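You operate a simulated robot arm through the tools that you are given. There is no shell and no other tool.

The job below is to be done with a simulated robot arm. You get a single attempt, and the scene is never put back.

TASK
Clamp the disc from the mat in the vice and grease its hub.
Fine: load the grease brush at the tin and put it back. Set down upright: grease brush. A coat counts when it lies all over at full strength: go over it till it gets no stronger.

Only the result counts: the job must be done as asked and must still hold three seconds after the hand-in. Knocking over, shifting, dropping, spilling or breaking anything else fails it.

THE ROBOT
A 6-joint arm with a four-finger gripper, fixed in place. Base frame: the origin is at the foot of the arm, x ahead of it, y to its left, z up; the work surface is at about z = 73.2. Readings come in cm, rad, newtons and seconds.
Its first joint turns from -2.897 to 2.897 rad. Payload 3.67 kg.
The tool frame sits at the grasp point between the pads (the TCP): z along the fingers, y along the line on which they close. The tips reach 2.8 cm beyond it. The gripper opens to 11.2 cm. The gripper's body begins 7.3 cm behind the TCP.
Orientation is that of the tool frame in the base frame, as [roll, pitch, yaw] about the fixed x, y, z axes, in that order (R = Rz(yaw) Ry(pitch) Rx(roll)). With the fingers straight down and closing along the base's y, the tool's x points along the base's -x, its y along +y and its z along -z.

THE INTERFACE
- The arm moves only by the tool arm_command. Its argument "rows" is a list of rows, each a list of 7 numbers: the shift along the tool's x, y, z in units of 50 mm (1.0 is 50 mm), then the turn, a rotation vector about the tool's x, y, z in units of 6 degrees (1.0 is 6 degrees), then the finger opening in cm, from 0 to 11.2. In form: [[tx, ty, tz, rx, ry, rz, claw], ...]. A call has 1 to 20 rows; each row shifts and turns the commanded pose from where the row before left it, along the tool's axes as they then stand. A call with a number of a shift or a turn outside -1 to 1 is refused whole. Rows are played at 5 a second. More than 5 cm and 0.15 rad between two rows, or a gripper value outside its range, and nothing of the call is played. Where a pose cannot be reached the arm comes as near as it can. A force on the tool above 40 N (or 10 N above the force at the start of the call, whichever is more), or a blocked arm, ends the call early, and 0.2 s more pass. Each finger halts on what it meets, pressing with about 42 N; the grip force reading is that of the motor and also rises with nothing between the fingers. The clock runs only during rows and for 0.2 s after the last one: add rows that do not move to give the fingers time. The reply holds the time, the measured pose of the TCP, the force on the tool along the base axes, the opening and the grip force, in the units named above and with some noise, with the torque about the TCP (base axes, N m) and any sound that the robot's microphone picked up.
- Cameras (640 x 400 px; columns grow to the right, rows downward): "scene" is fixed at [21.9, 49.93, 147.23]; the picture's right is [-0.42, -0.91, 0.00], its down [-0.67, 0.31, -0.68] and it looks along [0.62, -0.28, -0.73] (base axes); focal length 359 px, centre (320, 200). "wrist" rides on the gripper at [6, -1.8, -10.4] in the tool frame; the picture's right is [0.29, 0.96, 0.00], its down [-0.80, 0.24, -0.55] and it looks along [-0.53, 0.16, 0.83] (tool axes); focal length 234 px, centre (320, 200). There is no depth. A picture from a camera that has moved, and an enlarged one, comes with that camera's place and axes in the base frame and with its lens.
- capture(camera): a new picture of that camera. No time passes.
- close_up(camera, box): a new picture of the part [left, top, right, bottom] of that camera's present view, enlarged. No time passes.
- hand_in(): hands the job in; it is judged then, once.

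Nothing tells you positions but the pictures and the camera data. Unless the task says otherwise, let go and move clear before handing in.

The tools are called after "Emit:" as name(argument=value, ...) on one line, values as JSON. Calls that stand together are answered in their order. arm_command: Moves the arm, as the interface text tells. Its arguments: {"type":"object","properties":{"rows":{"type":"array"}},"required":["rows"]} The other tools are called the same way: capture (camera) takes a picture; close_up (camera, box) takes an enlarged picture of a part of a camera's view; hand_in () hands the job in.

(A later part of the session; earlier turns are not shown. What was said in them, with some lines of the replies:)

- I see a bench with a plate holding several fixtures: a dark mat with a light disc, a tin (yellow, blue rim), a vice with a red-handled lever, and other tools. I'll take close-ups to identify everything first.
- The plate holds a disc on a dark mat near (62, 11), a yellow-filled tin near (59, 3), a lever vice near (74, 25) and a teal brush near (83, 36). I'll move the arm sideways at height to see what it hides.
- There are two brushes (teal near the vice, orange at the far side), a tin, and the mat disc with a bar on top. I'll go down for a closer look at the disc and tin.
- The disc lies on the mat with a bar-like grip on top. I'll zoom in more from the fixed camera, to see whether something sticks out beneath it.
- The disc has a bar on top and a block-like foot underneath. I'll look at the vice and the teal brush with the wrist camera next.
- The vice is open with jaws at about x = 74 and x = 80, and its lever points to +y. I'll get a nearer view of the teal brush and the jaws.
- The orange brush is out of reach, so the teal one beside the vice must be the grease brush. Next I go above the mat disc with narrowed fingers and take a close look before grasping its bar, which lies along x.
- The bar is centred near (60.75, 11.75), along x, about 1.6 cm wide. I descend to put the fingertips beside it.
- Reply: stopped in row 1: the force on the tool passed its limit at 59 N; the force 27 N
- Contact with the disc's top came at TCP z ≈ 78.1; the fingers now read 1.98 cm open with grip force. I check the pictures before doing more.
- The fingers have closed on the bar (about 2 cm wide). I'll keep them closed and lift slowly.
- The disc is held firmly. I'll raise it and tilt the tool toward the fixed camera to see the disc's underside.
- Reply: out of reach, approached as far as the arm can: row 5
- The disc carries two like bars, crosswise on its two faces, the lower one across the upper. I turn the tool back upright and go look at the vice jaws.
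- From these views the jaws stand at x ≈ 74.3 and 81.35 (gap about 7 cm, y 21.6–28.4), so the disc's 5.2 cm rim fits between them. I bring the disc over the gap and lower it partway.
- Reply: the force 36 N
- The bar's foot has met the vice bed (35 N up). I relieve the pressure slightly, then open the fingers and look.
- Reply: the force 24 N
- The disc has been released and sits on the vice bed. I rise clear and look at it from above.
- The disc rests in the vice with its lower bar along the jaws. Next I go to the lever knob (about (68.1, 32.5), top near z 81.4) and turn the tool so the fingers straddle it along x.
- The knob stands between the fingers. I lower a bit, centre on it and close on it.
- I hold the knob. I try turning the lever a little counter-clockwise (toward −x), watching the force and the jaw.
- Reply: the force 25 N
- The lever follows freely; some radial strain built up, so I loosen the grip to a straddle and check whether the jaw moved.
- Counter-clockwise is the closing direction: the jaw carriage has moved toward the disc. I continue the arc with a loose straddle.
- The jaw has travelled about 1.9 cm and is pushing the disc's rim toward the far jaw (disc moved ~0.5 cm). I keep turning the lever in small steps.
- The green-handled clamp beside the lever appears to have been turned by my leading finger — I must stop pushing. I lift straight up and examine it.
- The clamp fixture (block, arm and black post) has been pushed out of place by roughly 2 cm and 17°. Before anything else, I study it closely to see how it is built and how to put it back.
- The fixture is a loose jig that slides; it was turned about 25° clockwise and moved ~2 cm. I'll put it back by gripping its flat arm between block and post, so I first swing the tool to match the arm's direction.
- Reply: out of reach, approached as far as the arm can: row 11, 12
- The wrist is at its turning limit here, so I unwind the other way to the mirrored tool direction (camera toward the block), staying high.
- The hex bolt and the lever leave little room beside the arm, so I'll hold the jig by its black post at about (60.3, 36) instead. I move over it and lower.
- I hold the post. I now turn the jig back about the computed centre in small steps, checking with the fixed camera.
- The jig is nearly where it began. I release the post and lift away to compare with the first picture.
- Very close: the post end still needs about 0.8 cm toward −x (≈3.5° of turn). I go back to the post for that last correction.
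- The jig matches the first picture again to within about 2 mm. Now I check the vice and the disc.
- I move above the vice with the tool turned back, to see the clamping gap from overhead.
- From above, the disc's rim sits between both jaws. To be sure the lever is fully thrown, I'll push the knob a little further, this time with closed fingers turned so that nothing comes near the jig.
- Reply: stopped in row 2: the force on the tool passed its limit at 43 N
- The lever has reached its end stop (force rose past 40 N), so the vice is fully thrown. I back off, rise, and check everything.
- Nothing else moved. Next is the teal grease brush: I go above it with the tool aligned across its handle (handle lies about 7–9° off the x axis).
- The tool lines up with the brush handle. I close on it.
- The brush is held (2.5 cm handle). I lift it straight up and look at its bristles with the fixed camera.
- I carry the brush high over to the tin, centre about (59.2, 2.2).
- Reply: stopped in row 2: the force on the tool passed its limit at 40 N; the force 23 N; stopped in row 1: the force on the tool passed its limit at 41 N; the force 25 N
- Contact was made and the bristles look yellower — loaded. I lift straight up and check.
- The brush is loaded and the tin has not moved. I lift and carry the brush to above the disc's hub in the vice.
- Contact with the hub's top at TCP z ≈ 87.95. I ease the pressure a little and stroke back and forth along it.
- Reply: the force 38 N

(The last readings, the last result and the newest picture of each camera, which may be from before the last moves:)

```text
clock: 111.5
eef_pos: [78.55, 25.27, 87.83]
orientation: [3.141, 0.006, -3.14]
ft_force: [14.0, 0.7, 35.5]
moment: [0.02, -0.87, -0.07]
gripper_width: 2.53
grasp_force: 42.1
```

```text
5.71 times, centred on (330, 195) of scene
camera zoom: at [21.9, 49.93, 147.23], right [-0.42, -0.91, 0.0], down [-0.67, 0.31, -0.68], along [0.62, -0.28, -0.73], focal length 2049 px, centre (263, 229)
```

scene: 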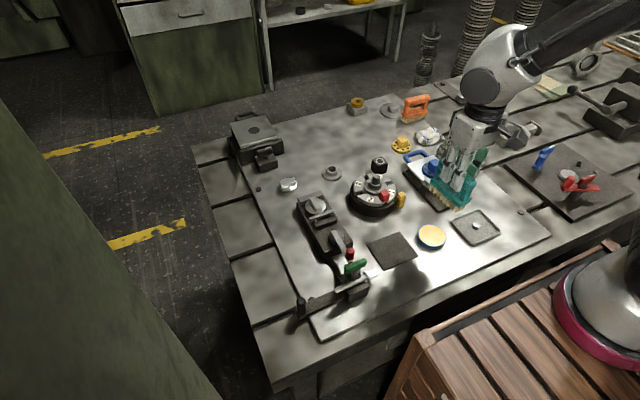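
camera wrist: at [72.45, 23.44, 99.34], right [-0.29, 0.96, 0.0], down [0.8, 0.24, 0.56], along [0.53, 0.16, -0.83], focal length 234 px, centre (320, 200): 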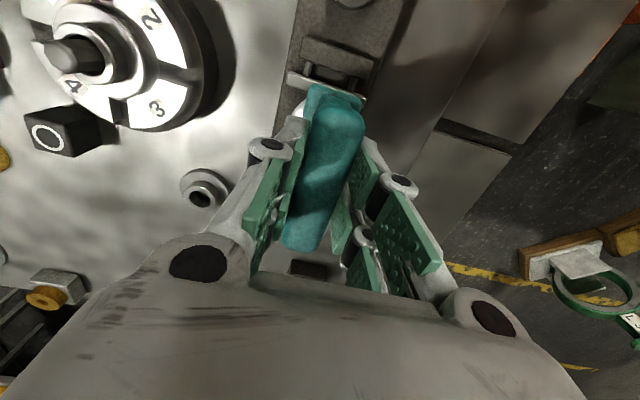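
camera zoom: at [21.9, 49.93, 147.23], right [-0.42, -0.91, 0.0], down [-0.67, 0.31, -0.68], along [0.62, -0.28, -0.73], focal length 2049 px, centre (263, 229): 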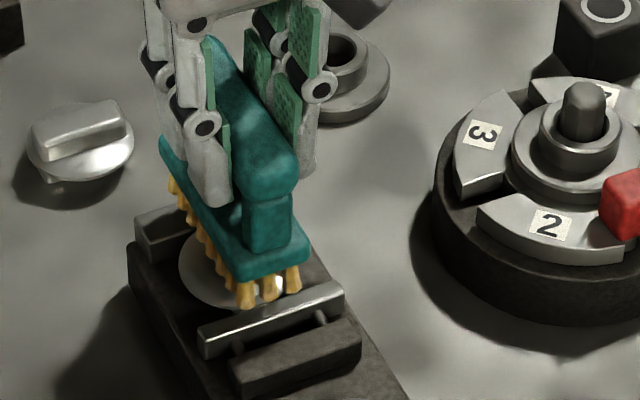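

Emit:
arm_command(rows=[[0, 0, -0.1, 0, 0, 0, 0], [0, 0, -0.8, 0, 0, 0, 0], [0, 0, -0.8, 0, 0, 0, 0], [0, 0, 0, 0, 0, 0, 0]])

Emit:
close_up(camera="scene", box=[300, 180, 350, 220])

Emit:
close_up(camera="scene", box=[280, 130, 380, 230])

```text
clock: 112.5
eef_pos: [78.06, 25.28, 96.12]
orientation: [3.141, 0.001, -3.138]
ft_force: [0.3, 0.9, -1.6]
moment: [-0.01, 0.0, -0.01]
gripper_width: 2.52
grasp_force: 42.9
```

```text
10.00 times, centred on (325, 200) of scene
camera zoom: at [21.9, 49.93, 147.23], right [-0.42, -0.91, 0.0], down [-0.67, 0.31, -0.68], along [0.62, -0.28, -0.73], focal length 3586 px, centre (270, 200)
```

zoom: 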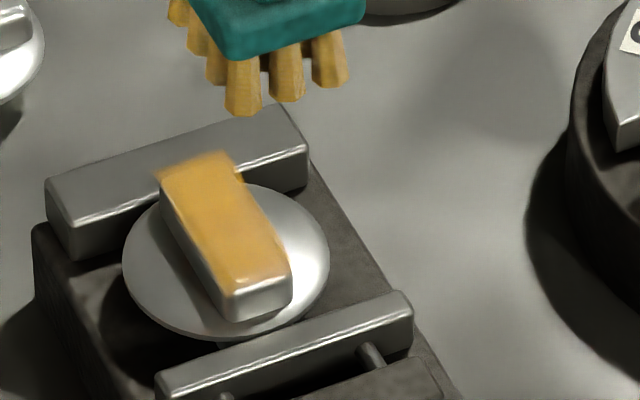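

```text
4.00 times, centred on (330, 180) of scene
camera zoom: at [21.9, 49.93, 147.23], right [-0.42, -0.91, 0.0], down [-0.67, 0.31, -0.68], along [0.62, -0.28, -0.73], focal length 1434 px, centre (280, 280)
```

zoom: 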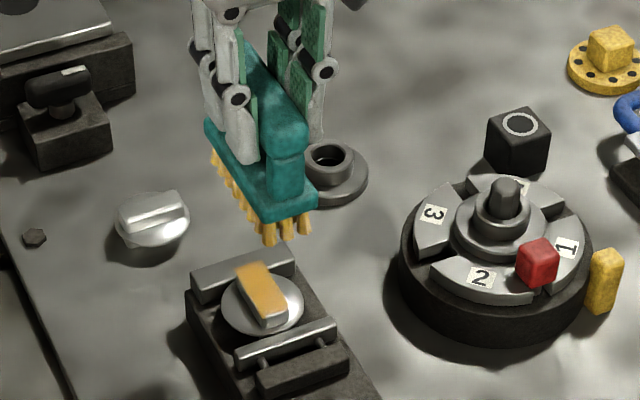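

The hub's top is taking a yellow coat, though not yet at full strength at the near end. I go over it again with longer strokes and small sideways shifts, with lighter pressure.

Emit:
arm_command(rows=[[0, 0, 0.8, 0, 0, 0, 0], [0, 0, 0.7, 0, 0, 0, 0], [0, 0, 0.15, 0, 0, 0, 0], [0.2, 0, 0, 0, 0, 0, 0], [0.15, 0, 0, 0, 0, 0, 0], [-0.2, 0, 0, 0, 0, 0, 0], [-0.2, 0, 0, 0, 0, 0, 0], [-0.2, 0, 0, 0, 0, 0, 0], [-0.1, 0, 0, 0, 0, 0, 0], [0, 0.08, 0, 0, 0, 0, 0], [0.2, 0, 0, 0, 0, 0, 0], [0.2, 0, 0, 0, 0, 0, 0], [0.2, 0, 0, 0, 0, 0, 0], [0.1, 0, 0, 0, 0, 0, 0], [0, -0.16, 0, 0, 0, 0, 0], [-0.2, 0, 0, 0, 0, 0, 0], [-0.2, 0, 0, 0, 0, 0, 0], [-0.2, 0, 0, 0, 0, 0, 0], [-0.1, 0, 0, 0, 0, 0, 0], [0.17, 0.08, 0, 0, 0, 0, 0]])

```text
clock: 116.7
eef_pos: [79.36, 25.18, 88.06]
orientation: [3.14, 0.0, -3.137]
ft_force: [0.4, -0.8, -2.2]
moment: [-0.01, 0.02, -0.04]
gripper_width: 2.52
grasp_force: 41.8
```

Emit:
arm_command(rows=[[0.18, 0, 0, 0, 0, 0, 0], [0, 0, 0.04, 0, 0, 0, 0], [0, 0, 0, 0, 0, 0, 0]])

```text
clock: 117.5
eef_pos: [78.36, 25.29, 87.81]
orientation: [-3.14, 0.001, -3.137]
ft_force: [0.7, 0.3, -1.5]
moment: [-0.02, 0.04, -0.02]
gripper_width: 2.53
grasp_force: 42.1
```

Emit:
arm_command(rows=[[0, 0, 0.03, 0, 0, 0, 0], [0, 0, 0, 0, 0, 0, 0]])

```text
clock: 118.1
eef_pos: [78.41, 25.3, 87.72]
orientation: [3.139, 0.005, -3.139]
ft_force: [-2.4, -4.5, 20.1]
moment: [-0.39, 0.52, 0.03]
gripper_width: 2.49
grasp_force: 41.8
```

Light contact again. Now the strokes.

Emit:
arm_command(rows=[[0, 0, -0.012, 0, 0, 0, 0], [0.15, 0, 0, 0, 0, 0, 0], [0.15, 0, 0, 0, 0, 0, 0], [-0.15, 0, 0, 0, 0, 0, 0], [-0.15, 0, 0, 0, 0, 0, 0], [-0.15, 0, 0, 0, 0, 0, 0], [-0.15, 0, 0, 0, 0, 0, 0], [0.15, 0, 0, 0, 0, 0, 0], [0.15, 0, 0, 0, 0, 0, 0], [0, 0, 0, 0, 0, 0, 0]])

Emit:
arm_command(rows=[[0.15, 0.04, 0, 0, 0, 0, 0], [0.15, 0.04, 0, 0, 0, 0, 0], [-0.15, 0, 0, 0, 0, 0, 0], [-0.15, 0, 0, 0, 0, 0, 0], [-0.15, 0, 0, 0, 0, 0, 0], [-0.15, -0.08, 0, 0, 0, 0, 0], [0.15, -0.04, 0, 0, 0, 0, 0], [0.15, -0.04, 0, 0, 0, 0, 0], [0.15, 0, 0, 0, 0, 0, 0], [-0.15, 0.08, 0, 0, 0, 0, 0], [0, 0, 0, 0, 0, 0, 0]])

```text
clock: 120.3
eef_pos: [78.36, 25.24, 87.73]
orientation: [3.141, 0.004, -3.138]
ft_force: [12.9, -1.0, 33.0]
moment: [0.0, -1.02, 0.0]
gripper_width: 2.53
grasp_force: 41.7
```

```text
clock: 122.7
eef_pos: [78.33, 25.2, 87.68]
orientation: [-3.141, 0.002, -3.138]
ft_force: [0.3, 0.2, -2.1]
moment: [0.0, 0.02, 0.03]
gripper_width: 2.48
grasp_force: 42.0
```

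Emit:
arm_command(rows=[[0, 0, -0.2, 0, 0, 0, 0], [0, 0, -0.8, 0, 0, 0, 0], [0, 0, -0.7, 0, 0, 0, 0], [0, 0, 0, 0, 0, 0, 0]])

Emit:
close_up(camera="scene", box=[300, 180, 350, 220])

Emit:
close_up(camera="scene", box=[308, 188, 338, 212])

```text
clock: 123.7
eef_pos: [78.51, 25.5, 96.45]
orientation: [-3.14, 0.002, -3.137]
ft_force: [0.2, 0.1, -1.3]
moment: [-0.01, 0.02, 0.01]
gripper_width: 2.49
grasp_force: 41.9
```

```text
10.00 times, centred on (325, 200) of scene
camera zoom: at [21.9, 49.93, 147.23], right [-0.42, -0.91, 0.0], down [-0.67, 0.31, -0.68], along [0.62, -0.28, -0.73], focal length 3586 px, centre (270, 200)
```

zoom: 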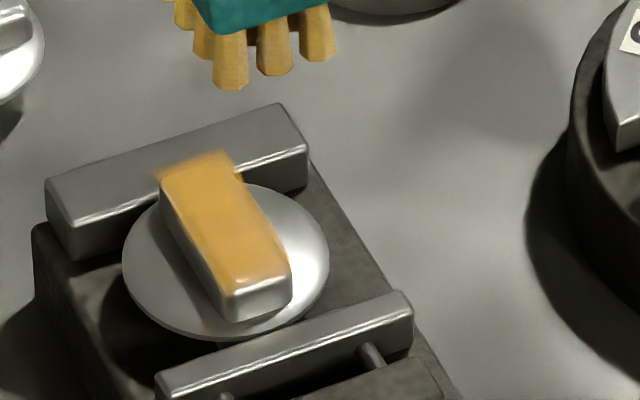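

```text
16.00 times, centred on (323, 200) of scene
camera zoom: at [21.9, 49.93, 147.23], right [-0.42, -0.91, 0.0], down [-0.67, 0.31, -0.68], along [0.62, -0.28, -0.73], focal length 5738 px, centre (272, 200)
```

zoom: 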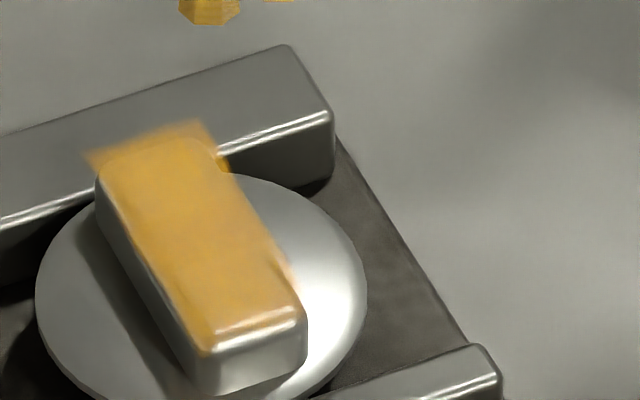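

The coat is now more even. I repeat gentle passes and compare until the colour stops changing, keeping force low since the brush slips slightly in the grip under high force.

Emit:
arm_command(rows=[[0, 0, 0.8, 0, 0, 0, 0], [0, 0, 0.8, 0, 0, 0, 0], [0, 0, 0.12, 0, 0, 0, 0], [0, 0, 0, 0, 0, 0, 0]])

Emit:
arm_command(rows=[[0, 0, 0.02, 0, 0, 0, 0], [0, 0, 0, 0, 0, 0, 0]])

```text
clock: 124.7
eef_pos: [78.44, 25.15, 87.58]
orientation: [3.141, 0.003, -3.138]
ft_force: [0.2, 0.0, -2.1]
moment: [0.03, 0.01, -0.02]
gripper_width: 2.52
grasp_force: 42.3
```

```text
clock: 125.3
eef_pos: [78.35, 25.18, 87.59]
orientation: [3.141, 0.004, -3.139]
ft_force: [-1.1, -3.2, 12.2]
moment: [-0.18, 0.41, 0.03]
gripper_width: 2.51
grasp_force: 42.4
```

Emit:
arm_command(rows=[[0.1, 0, 0, 0, 0, 0, 0], [0.1, 0, 0, 0, 0, 0, 0], [0.1, 0, 0, 0, 0, 0, 0], [-0.1, 0, 0, 0, 0, 0, 0], [-0.1, 0, 0, 0, 0, 0, 0], [-0.1, 0, 0, 0, 0, 0, 0], [-0.1, 0, 0, 0, 0, 0, 0], [-0.1, 0, 0, 0, 0, 0, 0], [-0.1, 0, 0, 0, 0, 0, 0], [0.1, 0.05, 0, 0, 0, 0, 0], [0.1, 0.05, 0, 0, 0, 0, 0], [0.1, 0, 0, 0, 0, 0, 0], [0.1, 0, 0, 0, 0, 0, 0], [0.1, -0.05, 0, 0, 0, 0, 0], [-0.1, -0.05, 0, 0, 0, 0, 0], [-0.1, -0.05, 0, 0, 0, 0, 0], [-0.1, -0.05, 0, 0, 0, 0, 0], [-0.1, 0.05, 0, 0, 0, 0, 0], [0.1, 0.05, 0, 0, 0, 0, 0], [0.1, 0, 0, 0, 0, 0, 0]])

```text
clock: 129.5
eef_pos: [78.6, 25.23, 87.45]
orientation: [3.14, 0.006, -3.138]
ft_force: [10.0, -1.4, 26.0]
moment: [0.07, -1.07, -0.06]
gripper_width: 2.49
grasp_force: 41.9
```

Emit:
arm_command(rows=[[0, 0, -0.2, 0, 0, 0, 0], [0, 0, -0.8, 0, 0, 0, 0], [0, 0, -0.8, 0, 0, 0, 0], [0, 0, 0, 0, 0, 0, 0]])

Emit:
close_up(camera="scene", box=[308, 188, 338, 212])

Emit:
close_up(camera="scene", box=[290, 140, 370, 230])

```text
clock: 130.5
eef_pos: [78.23, 25.21, 96.39]
orientation: [-3.141, 0.001, -3.138]
ft_force: [-0.3, 1.5, -2.0]
moment: [0.04, 0.04, 0.0]
gripper_width: 2.49
grasp_force: 42.5
```

```text
16.00 times, centred on (323, 200) of scene
camera zoom: at [21.9, 49.93, 147.23], right [-0.42, -0.91, 0.0], down [-0.67, 0.31, -0.68], along [0.62, -0.28, -0.73], focal length 5738 px, centre (272, 200)
```

zoom: 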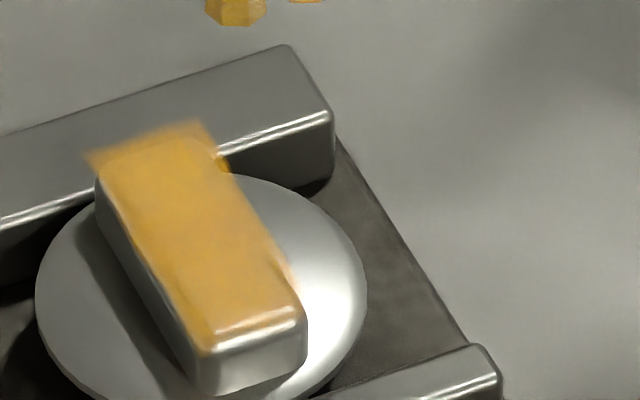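

```text
4.44 times, centred on (330, 185) of scene
camera zoom: at [21.9, 49.93, 147.23], right [-0.42, -0.91, 0.0], down [-0.67, 0.31, -0.68], along [0.62, -0.28, -0.73], focal length 1594 px, centre (276, 267)
```

zoom: 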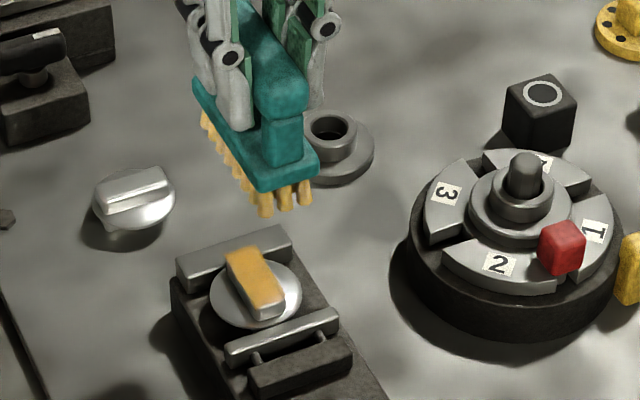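

Emit:
arm_command(rows=[[-0.8, 0.2, 0, 0, 0, 0, 0], [-0.5, 0.2, 0, 0, 0, 0, 0], [0, 0, 0, 0, 0, 0, 0]])

Emit:
capture(camera="wrist")

Emit:
close_up(camera="wrist", box=[230, 0, 350, 90])

```text
clock: 131.3
eef_pos: [85.02, 27.2, 96.48]
orientation: [-3.141, 0.004, -3.138]
ft_force: [0.4, -0.3, -1.8]
moment: [-0.01, 0.0, -0.02]
gripper_width: 2.5
grasp_force: 41.9
```

```text
taken
camera wrist: at [79.0, 25.47, 106.87], right [-0.29, 0.96, 0.0], down [0.8, 0.24, 0.56], along [0.53, 0.16, -0.83], focal length 234 px, centre (320, 200)
```

wrist: 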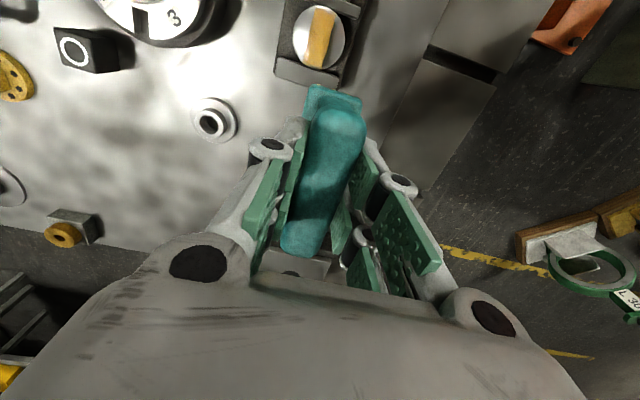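

```text
4.44 times, centred on (290, 45) of wrist
camera zoom: at [79.0, 25.47, 106.87], right [-0.29, 0.96, 0.0], down [0.8, 0.24, 0.56], along [0.53, 0.16, -0.83], focal length 1041 px, centre (453, 889)
```

zoom: 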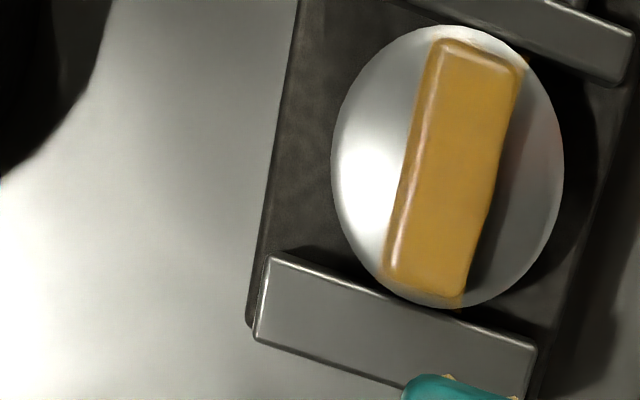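

The overhead view shows an even yellow coat over the whole hub. I'll make one more pass and compare this same view to be sure it gets no stronger.

Emit:
arm_command(rows=[[0.8, -0.2, 0, 0, 0, 0, 0], [0.5, -0.2, 0, 0, 0, 0, 0], [0, 0, 0.8, 0, 0, 0, 0], [0, 0, 0.8, 0, 0, 0, 0], [0, 0, 0.15, 0, 0, 0, 0], [0, 0, 0, 0, 0, 0, 0]])

Emit:
arm_command(rows=[[0, 0, 0.03, 0, 0, 0, 0], [0, 0, 0, 0, 0, 0, 0]])

```text
clock: 132.7
eef_pos: [78.34, 25.44, 87.72]
orientation: [3.142, 0.001, -3.138]
ft_force: [0.8, -0.6, -1.6]
moment: [0.0, 0.02, -0.01]
gripper_width: 2.51
grasp_force: 41.9
```

```text
clock: 133.3
eef_pos: [78.39, 25.43, 87.5]
orientation: [-3.142, 0.001, -3.136]
ft_force: [-0.5, 1.5, -1.0]
moment: [-0.01, 0.01, 0.02]
gripper_width: 2.52
grasp_force: 41.3
```

Emit:
arm_command(rows=[[0, 0, 0.03, 0, 0, 0, 0], [0, 0, 0, 0, 0, 0, 0]])

```text
clock: 133.9
eef_pos: [78.47, 25.51, 87.45]
orientation: [3.138, 0.003, -3.137]
ft_force: [-0.5, 1.1, 4.4]
moment: [0.21, -0.08, 0.03]
gripper_width: 2.48
grasp_force: 41.8
```

Emit:
arm_command(rows=[[0.1, 0, 0.012, 0, 0, 0, 0], [0.1, 0, 0, 0, 0, 0, 0], [0.1, 0, 0, 0, 0, 0, 0], [0.1, 0, 0, 0, 0, 0, 0], [-0.1, -0.04, 0, 0, 0, 0, 0], [-0.1, -0.04, 0, 0, 0, 0, 0], [-0.1, -0.04, 0, 0, 0, 0, 0], [-0.1, 0, 0, 0, 0, 0, 0], [-0.1, 0, 0, 0, 0, 0, 0], [-0.1, 0, 0, 0, 0, 0, 0], [-0.1, 0, 0, 0, 0, 0, 0], [0.1, 0.06, 0, 0, 0, 0, 0], [0.1, 0.06, 0, 0, 0, 0, 0], [0.1, 0.06, 0, 0, 0, 0, 0], [0.1, 0, 0, 0, 0, 0, 0], [0.1, 0, 0, 0, 0, 0, 0], [-0.1, -0.06, 0, 0, 0, 0, 0], [-0.1, 0, 0, 0, 0, 0, 0]])

Emit:
arm_command(rows=[[0, 0, -0.2, 0, 0, 0, 0], [0, 0, -0.8, 0, 0, 0, 0], [0, 0, -0.8, 0, 0, 0, 0], [-0.8, 0.2, 0, 0, 0, 0, 0], [-0.55, 0.18, 0, 0, 0, 0, 0], [0, 0, 0, 0, 0, 0, 0]])

Emit:
close_up(camera="wrist", box=[230, 0, 350, 90])

Emit:
close_up(camera="scene", box=[308, 188, 338, 212])

```text
clock: 137.7
eef_pos: [78.21, 25.3, 87.33]
orientation: [-3.141, 0.0, -3.137]
ft_force: [-9.0, 0.9, 22.1]
moment: [0.07, 0.44, 0.01]
gripper_width: 2.5
grasp_force: 41.7
```

```text
clock: 139.1
eef_pos: [85.04, 27.38, 96.41]
orientation: [-3.141, 0.002, -3.138]
ft_force: [-0.2, -0.4, -1.6]
moment: [-0.05, -0.03, -0.01]
gripper_width: 2.51
grasp_force: 41.8
```

```text
4.44 times, centred on (290, 45) of wrist
camera zoom: at [78.91, 25.52, 106.73], right [-0.29, 0.96, 0.0], down [0.8, 0.24, 0.56], along [0.53, 0.16, -0.83], focal length 1041 px, centre (453, 889)
```

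zoom: 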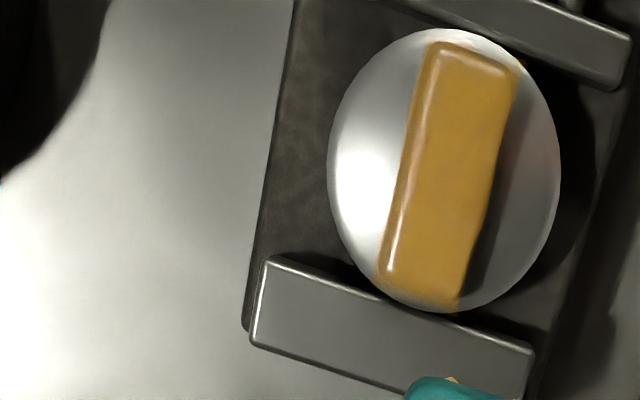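

```text
16.00 times, centred on (323, 200) of scene
camera zoom: at [21.9, 49.93, 147.23], right [-0.42, -0.91, 0.0], down [-0.67, 0.31, -0.68], along [0.62, -0.28, -0.73], focal length 5738 px, centre (272, 200)
```

zoom: 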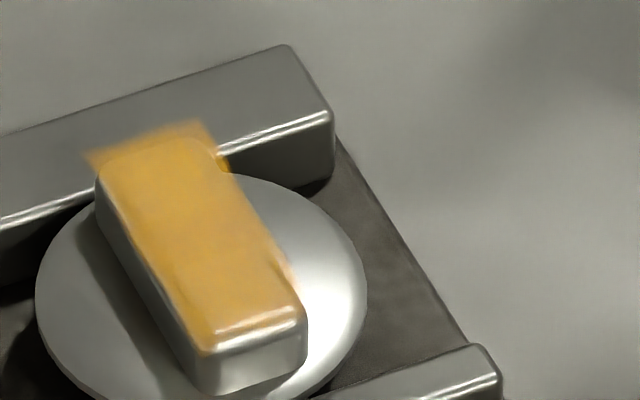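

The coat is unchanged by the last pass, so it is at full strength. Now I take the brush back to its place and check that it hangs level before setting it down.

Emit:
arm_command(rows=[[0.444, 0.81, 0, 0, 0, 0, 0], [0.444, 0.81, 0, 0, 0, 0, 0], [0, 0, 0, 0, 0, -1, 0], [0, 0, 0, 0, 0, 0, 0]])

Emit:
close_up(camera="scene", box=[230, 120, 330, 200])

Emit:
capture(camera="wrist")

```text
clock: 140.1
eef_pos: [80.72, 35.35, 96.33]
orientation: [3.141, 0.002, -3.035]
ft_force: [-0.7, 0.4, -1.4]
moment: [0.01, 0.0, 0.05]
gripper_width: 2.5
grasp_force: 41.9
```

```text
5.00 times, centred on (280, 160) of scene
camera zoom: at [21.9, 49.93, 147.23], right [-0.42, -0.91, 0.0], down [-0.67, 0.31, -0.68], along [0.62, -0.28, -0.73], focal length 1793 px, centre (520, 400)
```

zoom: 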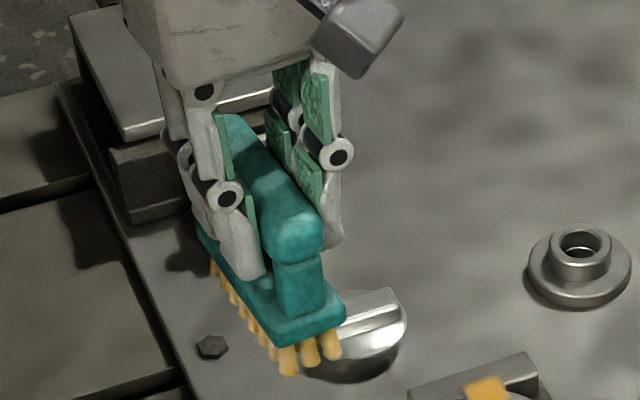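

```text
taken
camera wrist: at [74.96, 32.88, 106.73], right [-0.39, 0.92, 0.0], down [0.77, 0.32, 0.56], along [0.51, 0.22, -0.83], focal length 234 px, centre (320, 200)
```

wrist: 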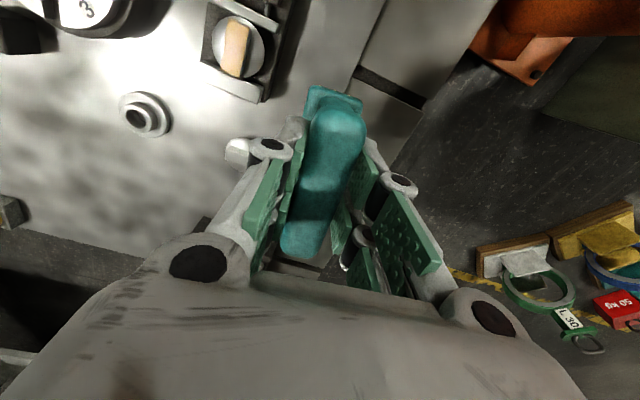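

Emit:
arm_command(rows=[[0.02, 0.02, 0.8, 0, 0, 0, 0], [0, 0, 0.8, 0, 0, 0, 0], [0, 0, 0.8, 0, 0, 0, 0], [0, 0, 0.3, 0, 0, 0, 0], [0, 0, 0, 0, 0, 0, 0]])

Emit:
close_up(camera="scene", box=[235, 170, 305, 240])

```text
clock: 141.3
eef_pos: [80.83, 35.45, 82.87]
orientation: [-3.141, 0.002, -3.033]
ft_force: [-0.1, 0.3, -1.1]
moment: [0.0, -0.01, -0.05]
gripper_width: 2.47
grasp_force: 41.9
```

```text
5.71 times, centred on (270, 205) of scene
camera zoom: at [21.9, 49.93, 147.23], right [-0.42, -0.91, 0.0], down [-0.67, 0.31, -0.68], along [0.62, -0.28, -0.73], focal length 2049 px, centre (606, 171)
```

zoom: 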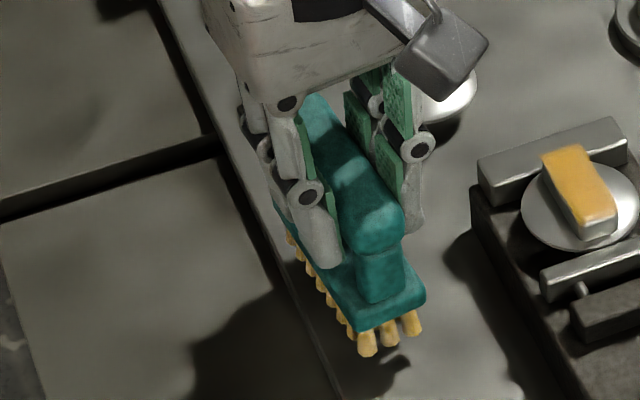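

Emit:
arm_command(rows=[[0, 0, 0.12, 0, 0, 0, 0], [0, 0, 0.1, 0, 0, 0, 0], [0, 0, 0, 0, 0, 0, 0]])

Emit:
arm_command(rows=[[0, 0, 0.04, 0, 0, 0, 0], [0, 0, 0, 0, 0, 0, 0]])

```text
clock: 142.1
eef_pos: [80.65, 35.5, 81.69]
orientation: [3.141, 0.002, -3.033]
ft_force: [-0.1, -0.1, -1.0]
moment: [0.01, 0.0, -0.02]
gripper_width: 2.53
grasp_force: 42.4
```

```text
clock: 142.7
eef_pos: [80.7, 35.42, 81.48]
orientation: [-3.141, 0.001, -3.034]
ft_force: [0.0, -0.2, -1.8]
moment: [-0.01, 0.01, 0.01]
gripper_width: 2.49
grasp_force: 42.3
```

Emit:
arm_command(rows=[[0, 0, 0.03, 0, 0, 0, 0], [0, 0, 0, 0, 0, 0, 0]])

Emit:
arm_command(rows=[[0, 0, 0.02, 0, 0, 0, 0], [0, 0, 0, 0, 0, 0, 0]])

```text
clock: 143.3
eef_pos: [80.51, 35.39, 81.48]
orientation: [3.141, 0.003, -3.034]
ft_force: [2.0, -1.4, 2.6]
moment: [-0.07, -0.31, -0.07]
gripper_width: 2.51
grasp_force: 41.6
```

```text
clock: 143.9
eef_pos: [80.59, 35.42, 81.55]
orientation: [3.141, 0.005, -3.033]
ft_force: [1.8, -2.3, 19.8]
moment: [-0.16, 0.05, -0.02]
gripper_width: 2.5
grasp_force: 42.3
```

The brush stands on the plate again. I ease off and open the fingers gently.

Emit:
arm_command(rows=[[0, 0, -0.015, 0, 0, 0, 0], [0, 0, 0, 0, 0, 0, 2.4], [0, 0, 0, 0, 0, 0, 2.8], [0, 0, 0, 0, 0, 0, 3.4], [0, 0, 0, 0, 0, 0, 4.2], [0, 0, 0, 0, 0, 0, 5], [0, 0, 0, 0, 0, 0, 5]])

Emit:
close_up(camera="scene", box=[235, 170, 305, 240])

Emit:
capture(camera="wrist")

```text
clock: 145.5
eef_pos: [80.56, 35.51, 81.42]
orientation: [-3.14, 0.003, -3.034]
ft_force: [0.3, 0.1, 0.2]
moment: [-0.02, 0.02, 0.0]
gripper_width: 4.98
grasp_force: 0.1
```

```text
5.71 times, centred on (270, 205) of scene
camera zoom: at [21.9, 49.93, 147.23], right [-0.42, -0.91, 0.0], down [-0.67, 0.31, -0.68], along [0.62, -0.28, -0.73], focal length 2049 px, centre (606, 171)
```

zoom: 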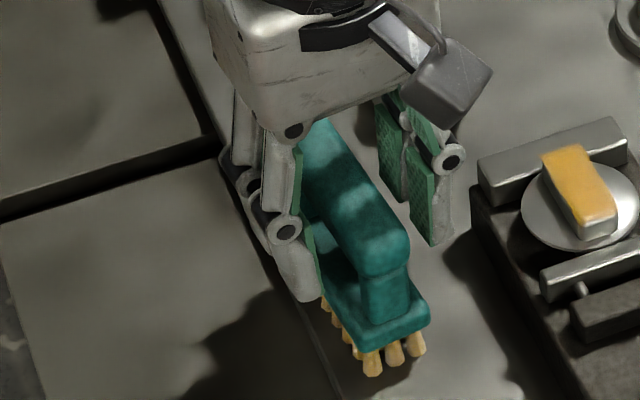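

```text
taken
camera wrist: at [74.73, 32.98, 91.73], right [-0.39, 0.92, 0.0], down [0.77, 0.32, 0.56], along [0.51, 0.22, -0.83], focal length 234 px, centre (320, 200)
```

wrist: 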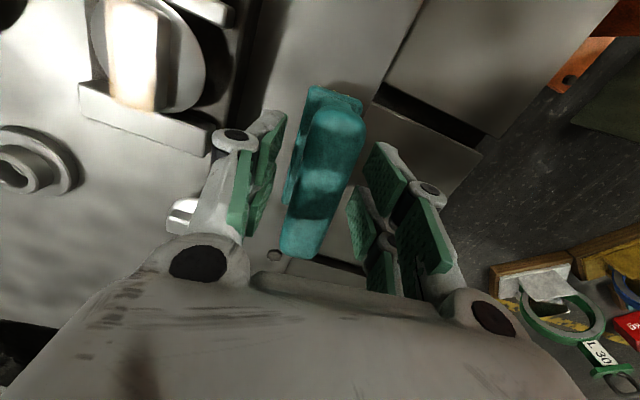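

Emit:
arm_command(rows=[[0, 0, -0.2, 0, 0, 0, 5], [0, 0, -0.6, 0, 0, 0, 5], [0, 0, -0.8, 0, 0, 0, 5], [0, 0, -0.9, 0, 0, 0, 5], [0, 0, -0.9, 0, 0, 0, 5], [0, 0, 0, 0, 0, 0, 5]])

Emit:
capture(camera="scene")

Emit:
close_up(camera="scene", box=[240, 180, 400, 330])

Emit:
close_up(camera="scene", box=[250, 180, 300, 240])

```text
clock: 146.9
eef_pos: [80.49, 35.38, 98.43]
orientation: [3.141, 0.003, -3.033]
ft_force: [0.6, -0.2, -0.5]
moment: [-0.01, 0.03, -0.01]
gripper_width: 5.02
grasp_force: 0.0
```

```text
taken
```

scene: 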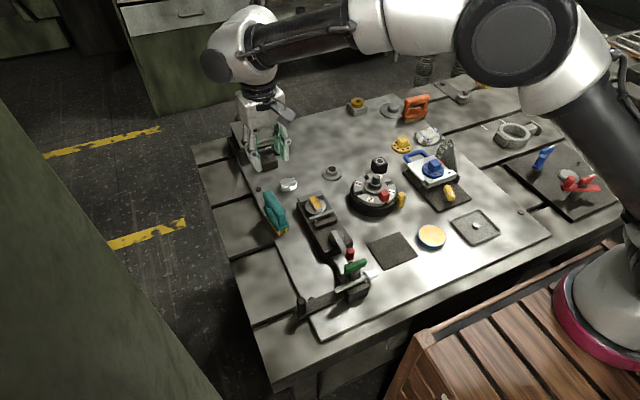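

```text
2.67 times, centred on (320, 255) of scene
camera zoom: at [21.9, 49.93, 147.23], right [-0.42, -0.91, 0.0], down [-0.67, 0.31, -0.68], along [0.62, -0.28, -0.73], focal length 956 px, centre (320, 53)
```

zoom: 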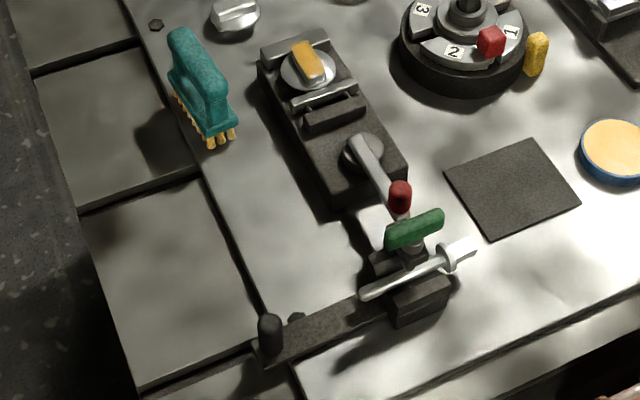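

```text
6.67 times, centred on (275, 210) of scene
camera zoom: at [21.9, 49.93, 147.23], right [-0.42, -0.91, 0.0], down [-0.67, 0.31, -0.68], along [0.62, -0.28, -0.73], focal length 2391 px, centre (620, 133)
```

zoom: 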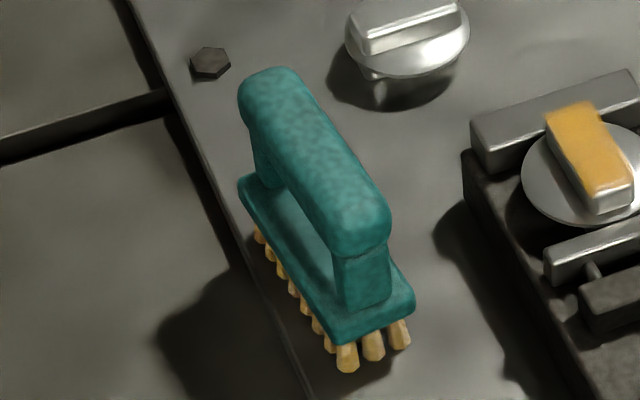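

The brush stands upright in its old spot, the hub is coated, the disc is clamped and the jig and tin match the first picture. I move the empty arm clear and take a last look before handing in.

Emit:
arm_command(rows=[[0, 0, -0.5, 0, 0, 0, 5], [0.75, -0.38, -0.1, 0, 0, 0, 5], [0.75, -0.38, -0.1, 0, 0, 0, 5], [0.75, -0.38, -0.1, 0, 0, 0, 5], [0.75, -0.38, -0.1, 0, 0, 0, 5], [0.75, -0.38, 0, 0, 0, 0, 5], [0.75, -0.8, 0, 0, 0, 0, 5], [0, -0.9, 0, 0, 0, 0, 5], [0, -0.9, 0, 0, 0, 0, 5], [0, 0, 0, 0, 0, 0, 5], [0, 0, 0, 0, 0, 0, 5]])

Emit:
capture(camera="scene")

Emit:
close_up(camera="scene", box=[285, 250, 385, 320])

Emit:
close_up(camera="scene", box=[290, 175, 370, 245])

Emit:
close_up(camera="scene", box=[350, 200, 510, 300])

```text
refused: row 7 steps farther than a row can; nothing moved
```

```text
taken
```

scene: 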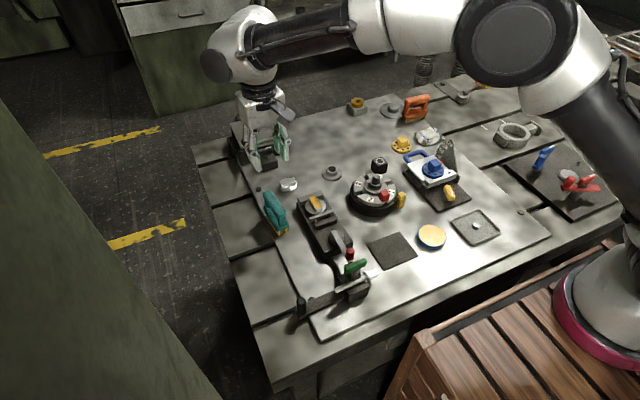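

```text
5.71 times, centred on (335, 285) of scene
camera zoom: at [21.9, 49.93, 147.23], right [-0.42, -0.91, 0.0], down [-0.67, 0.31, -0.68], along [0.62, -0.28, -0.73], focal length 2049 px, centre (234, -286)
```

zoom: 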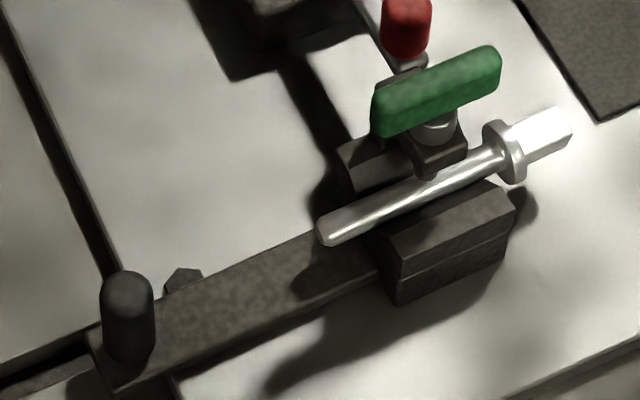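

```text
5.71 times, centred on (330, 210) of scene
camera zoom: at [21.9, 49.93, 147.23], right [-0.42, -0.91, 0.0], down [-0.67, 0.31, -0.68], along [0.62, -0.28, -0.73], focal length 2049 px, centre (263, 143)
```

zoom: 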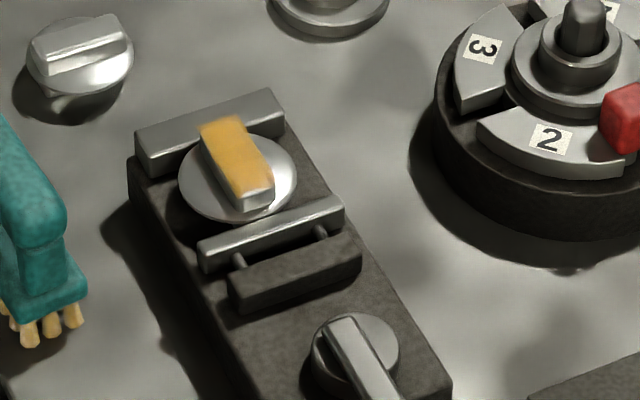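

```text
4.00 times, centred on (430, 250) of scene
camera zoom: at [21.9, 49.93, 147.23], right [-0.42, -0.91, 0.0], down [-0.67, 0.31, -0.68], along [0.62, -0.28, -0.73], focal length 1434 px, centre (-120, 0)
```

zoom: 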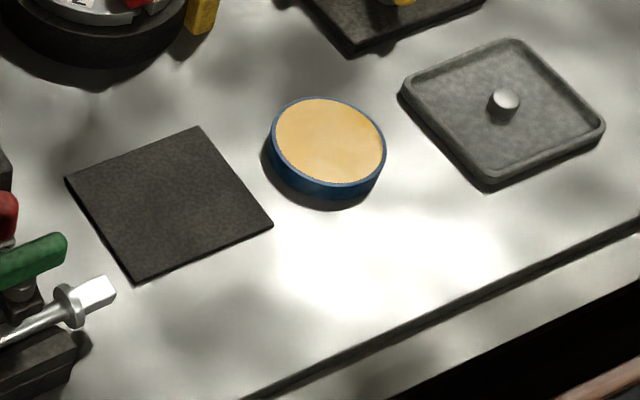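

Tin, mat and jig line up with the first picture. I move the arm clear with smaller steps.

Emit:
arm_command(rows=[[0, 0, -0.5, 0, 0, 0, 5], [0.75, -0.38, -0.1, 0, 0, 0, 5], [0.75, -0.38, -0.1, 0, 0, 0, 5], [0.75, -0.38, -0.1, 0, 0, 0, 5], [0.75, -0.38, -0.1, 0, 0, 0, 5], [0.75, -0.38, 0, 0, 0, 0, 5], [0.5, -0.7, 0, 0, 0, 0, 5], [0, -0.9, 0, 0, 0, 0, 5], [0, 0, 0, 0, 0, 0, 5], [0, 0, 0, 0, 0, 0, 5]])

Emit:
capture(camera="scene")

Emit:
close_up(camera="scene", box=[240, 160, 400, 320])

Emit:
capture(camera="wrist")

```text
clock: 149.1
eef_pos: [61.75, 15.55, 102.8]
orientation: [-3.141, 0.001, -3.036]
ft_force: [1.1, -0.5, 0.9]
moment: [0.02, 0.05, -0.03]
gripper_width: 5.02
grasp_force: 0.0
```

```text
taken
```

scene: 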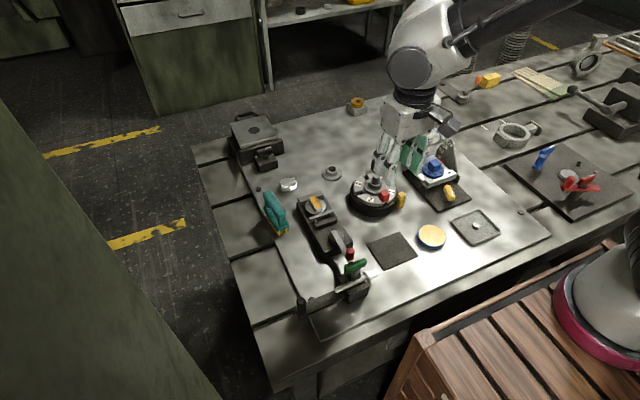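

```text
2.50 times, centred on (320, 240) of scene
camera zoom: at [21.9, 49.93, 147.23], right [-0.42, -0.91, 0.0], down [-0.67, 0.31, -0.68], along [0.62, -0.28, -0.73], focal length 896 px, centre (320, 100)
```

zoom: 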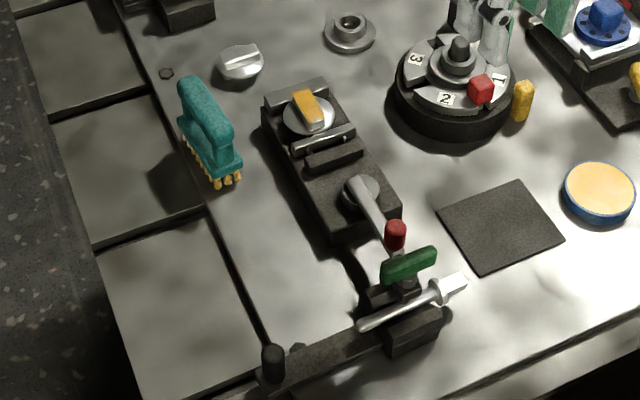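

```text
taken
camera wrist: at [55.86, 13.18, 113.18], right [-0.39, 0.92, 0.0], down [0.77, 0.32, 0.56], along [0.51, 0.22, -0.83], focal length 234 px, centre (320, 200)
```

wrist: 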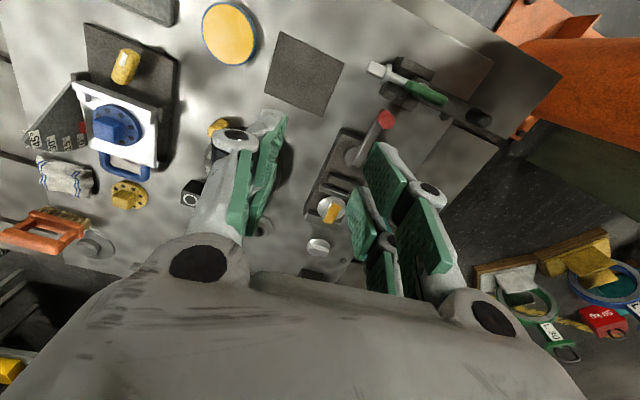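

The disc is clamped with the lever at its stop, and the hub is evenly greased. The brush stands upright back in its place, the arm is clear, and the jig I bumped matches its first-picture position to about 2 mm. I hand the job in.

Emit:
hand_in()

```text
The job is handed in.
```

The disc from the mat is clamped in the vice and its hub is greased, but I knocked another fixture out of place along the way. The job is handed in; no verdict came back.

- **Disc:** its rim sits between the two jaws, and the vice lever is pushed to its end stop. The disc stayed put while I brushed it.
- **Hub:** I took the bar on the disc's upper face to be the hub. An identical bar on the underside stays hidden in the vice. The upper bar has an even yellow coat, and the last pass made it no stronger.
- **Grease brush:** I used the teal brush, because the orange one is out of reach. It was loaded at the tin and stands upright again within about 2 mm of where it was. The tin did not move.
- **Bumped fixture:** while turning the vice lever I pushed the loose green-handled clamp fixture about 2 cm and turned it about 25°. I gripped it by its black post and put it back. It now matches the first picture to about 2–3 mm, but if any movement during the job counts as shifting, this could fail it.

The gripper is empty and the arm is clear.
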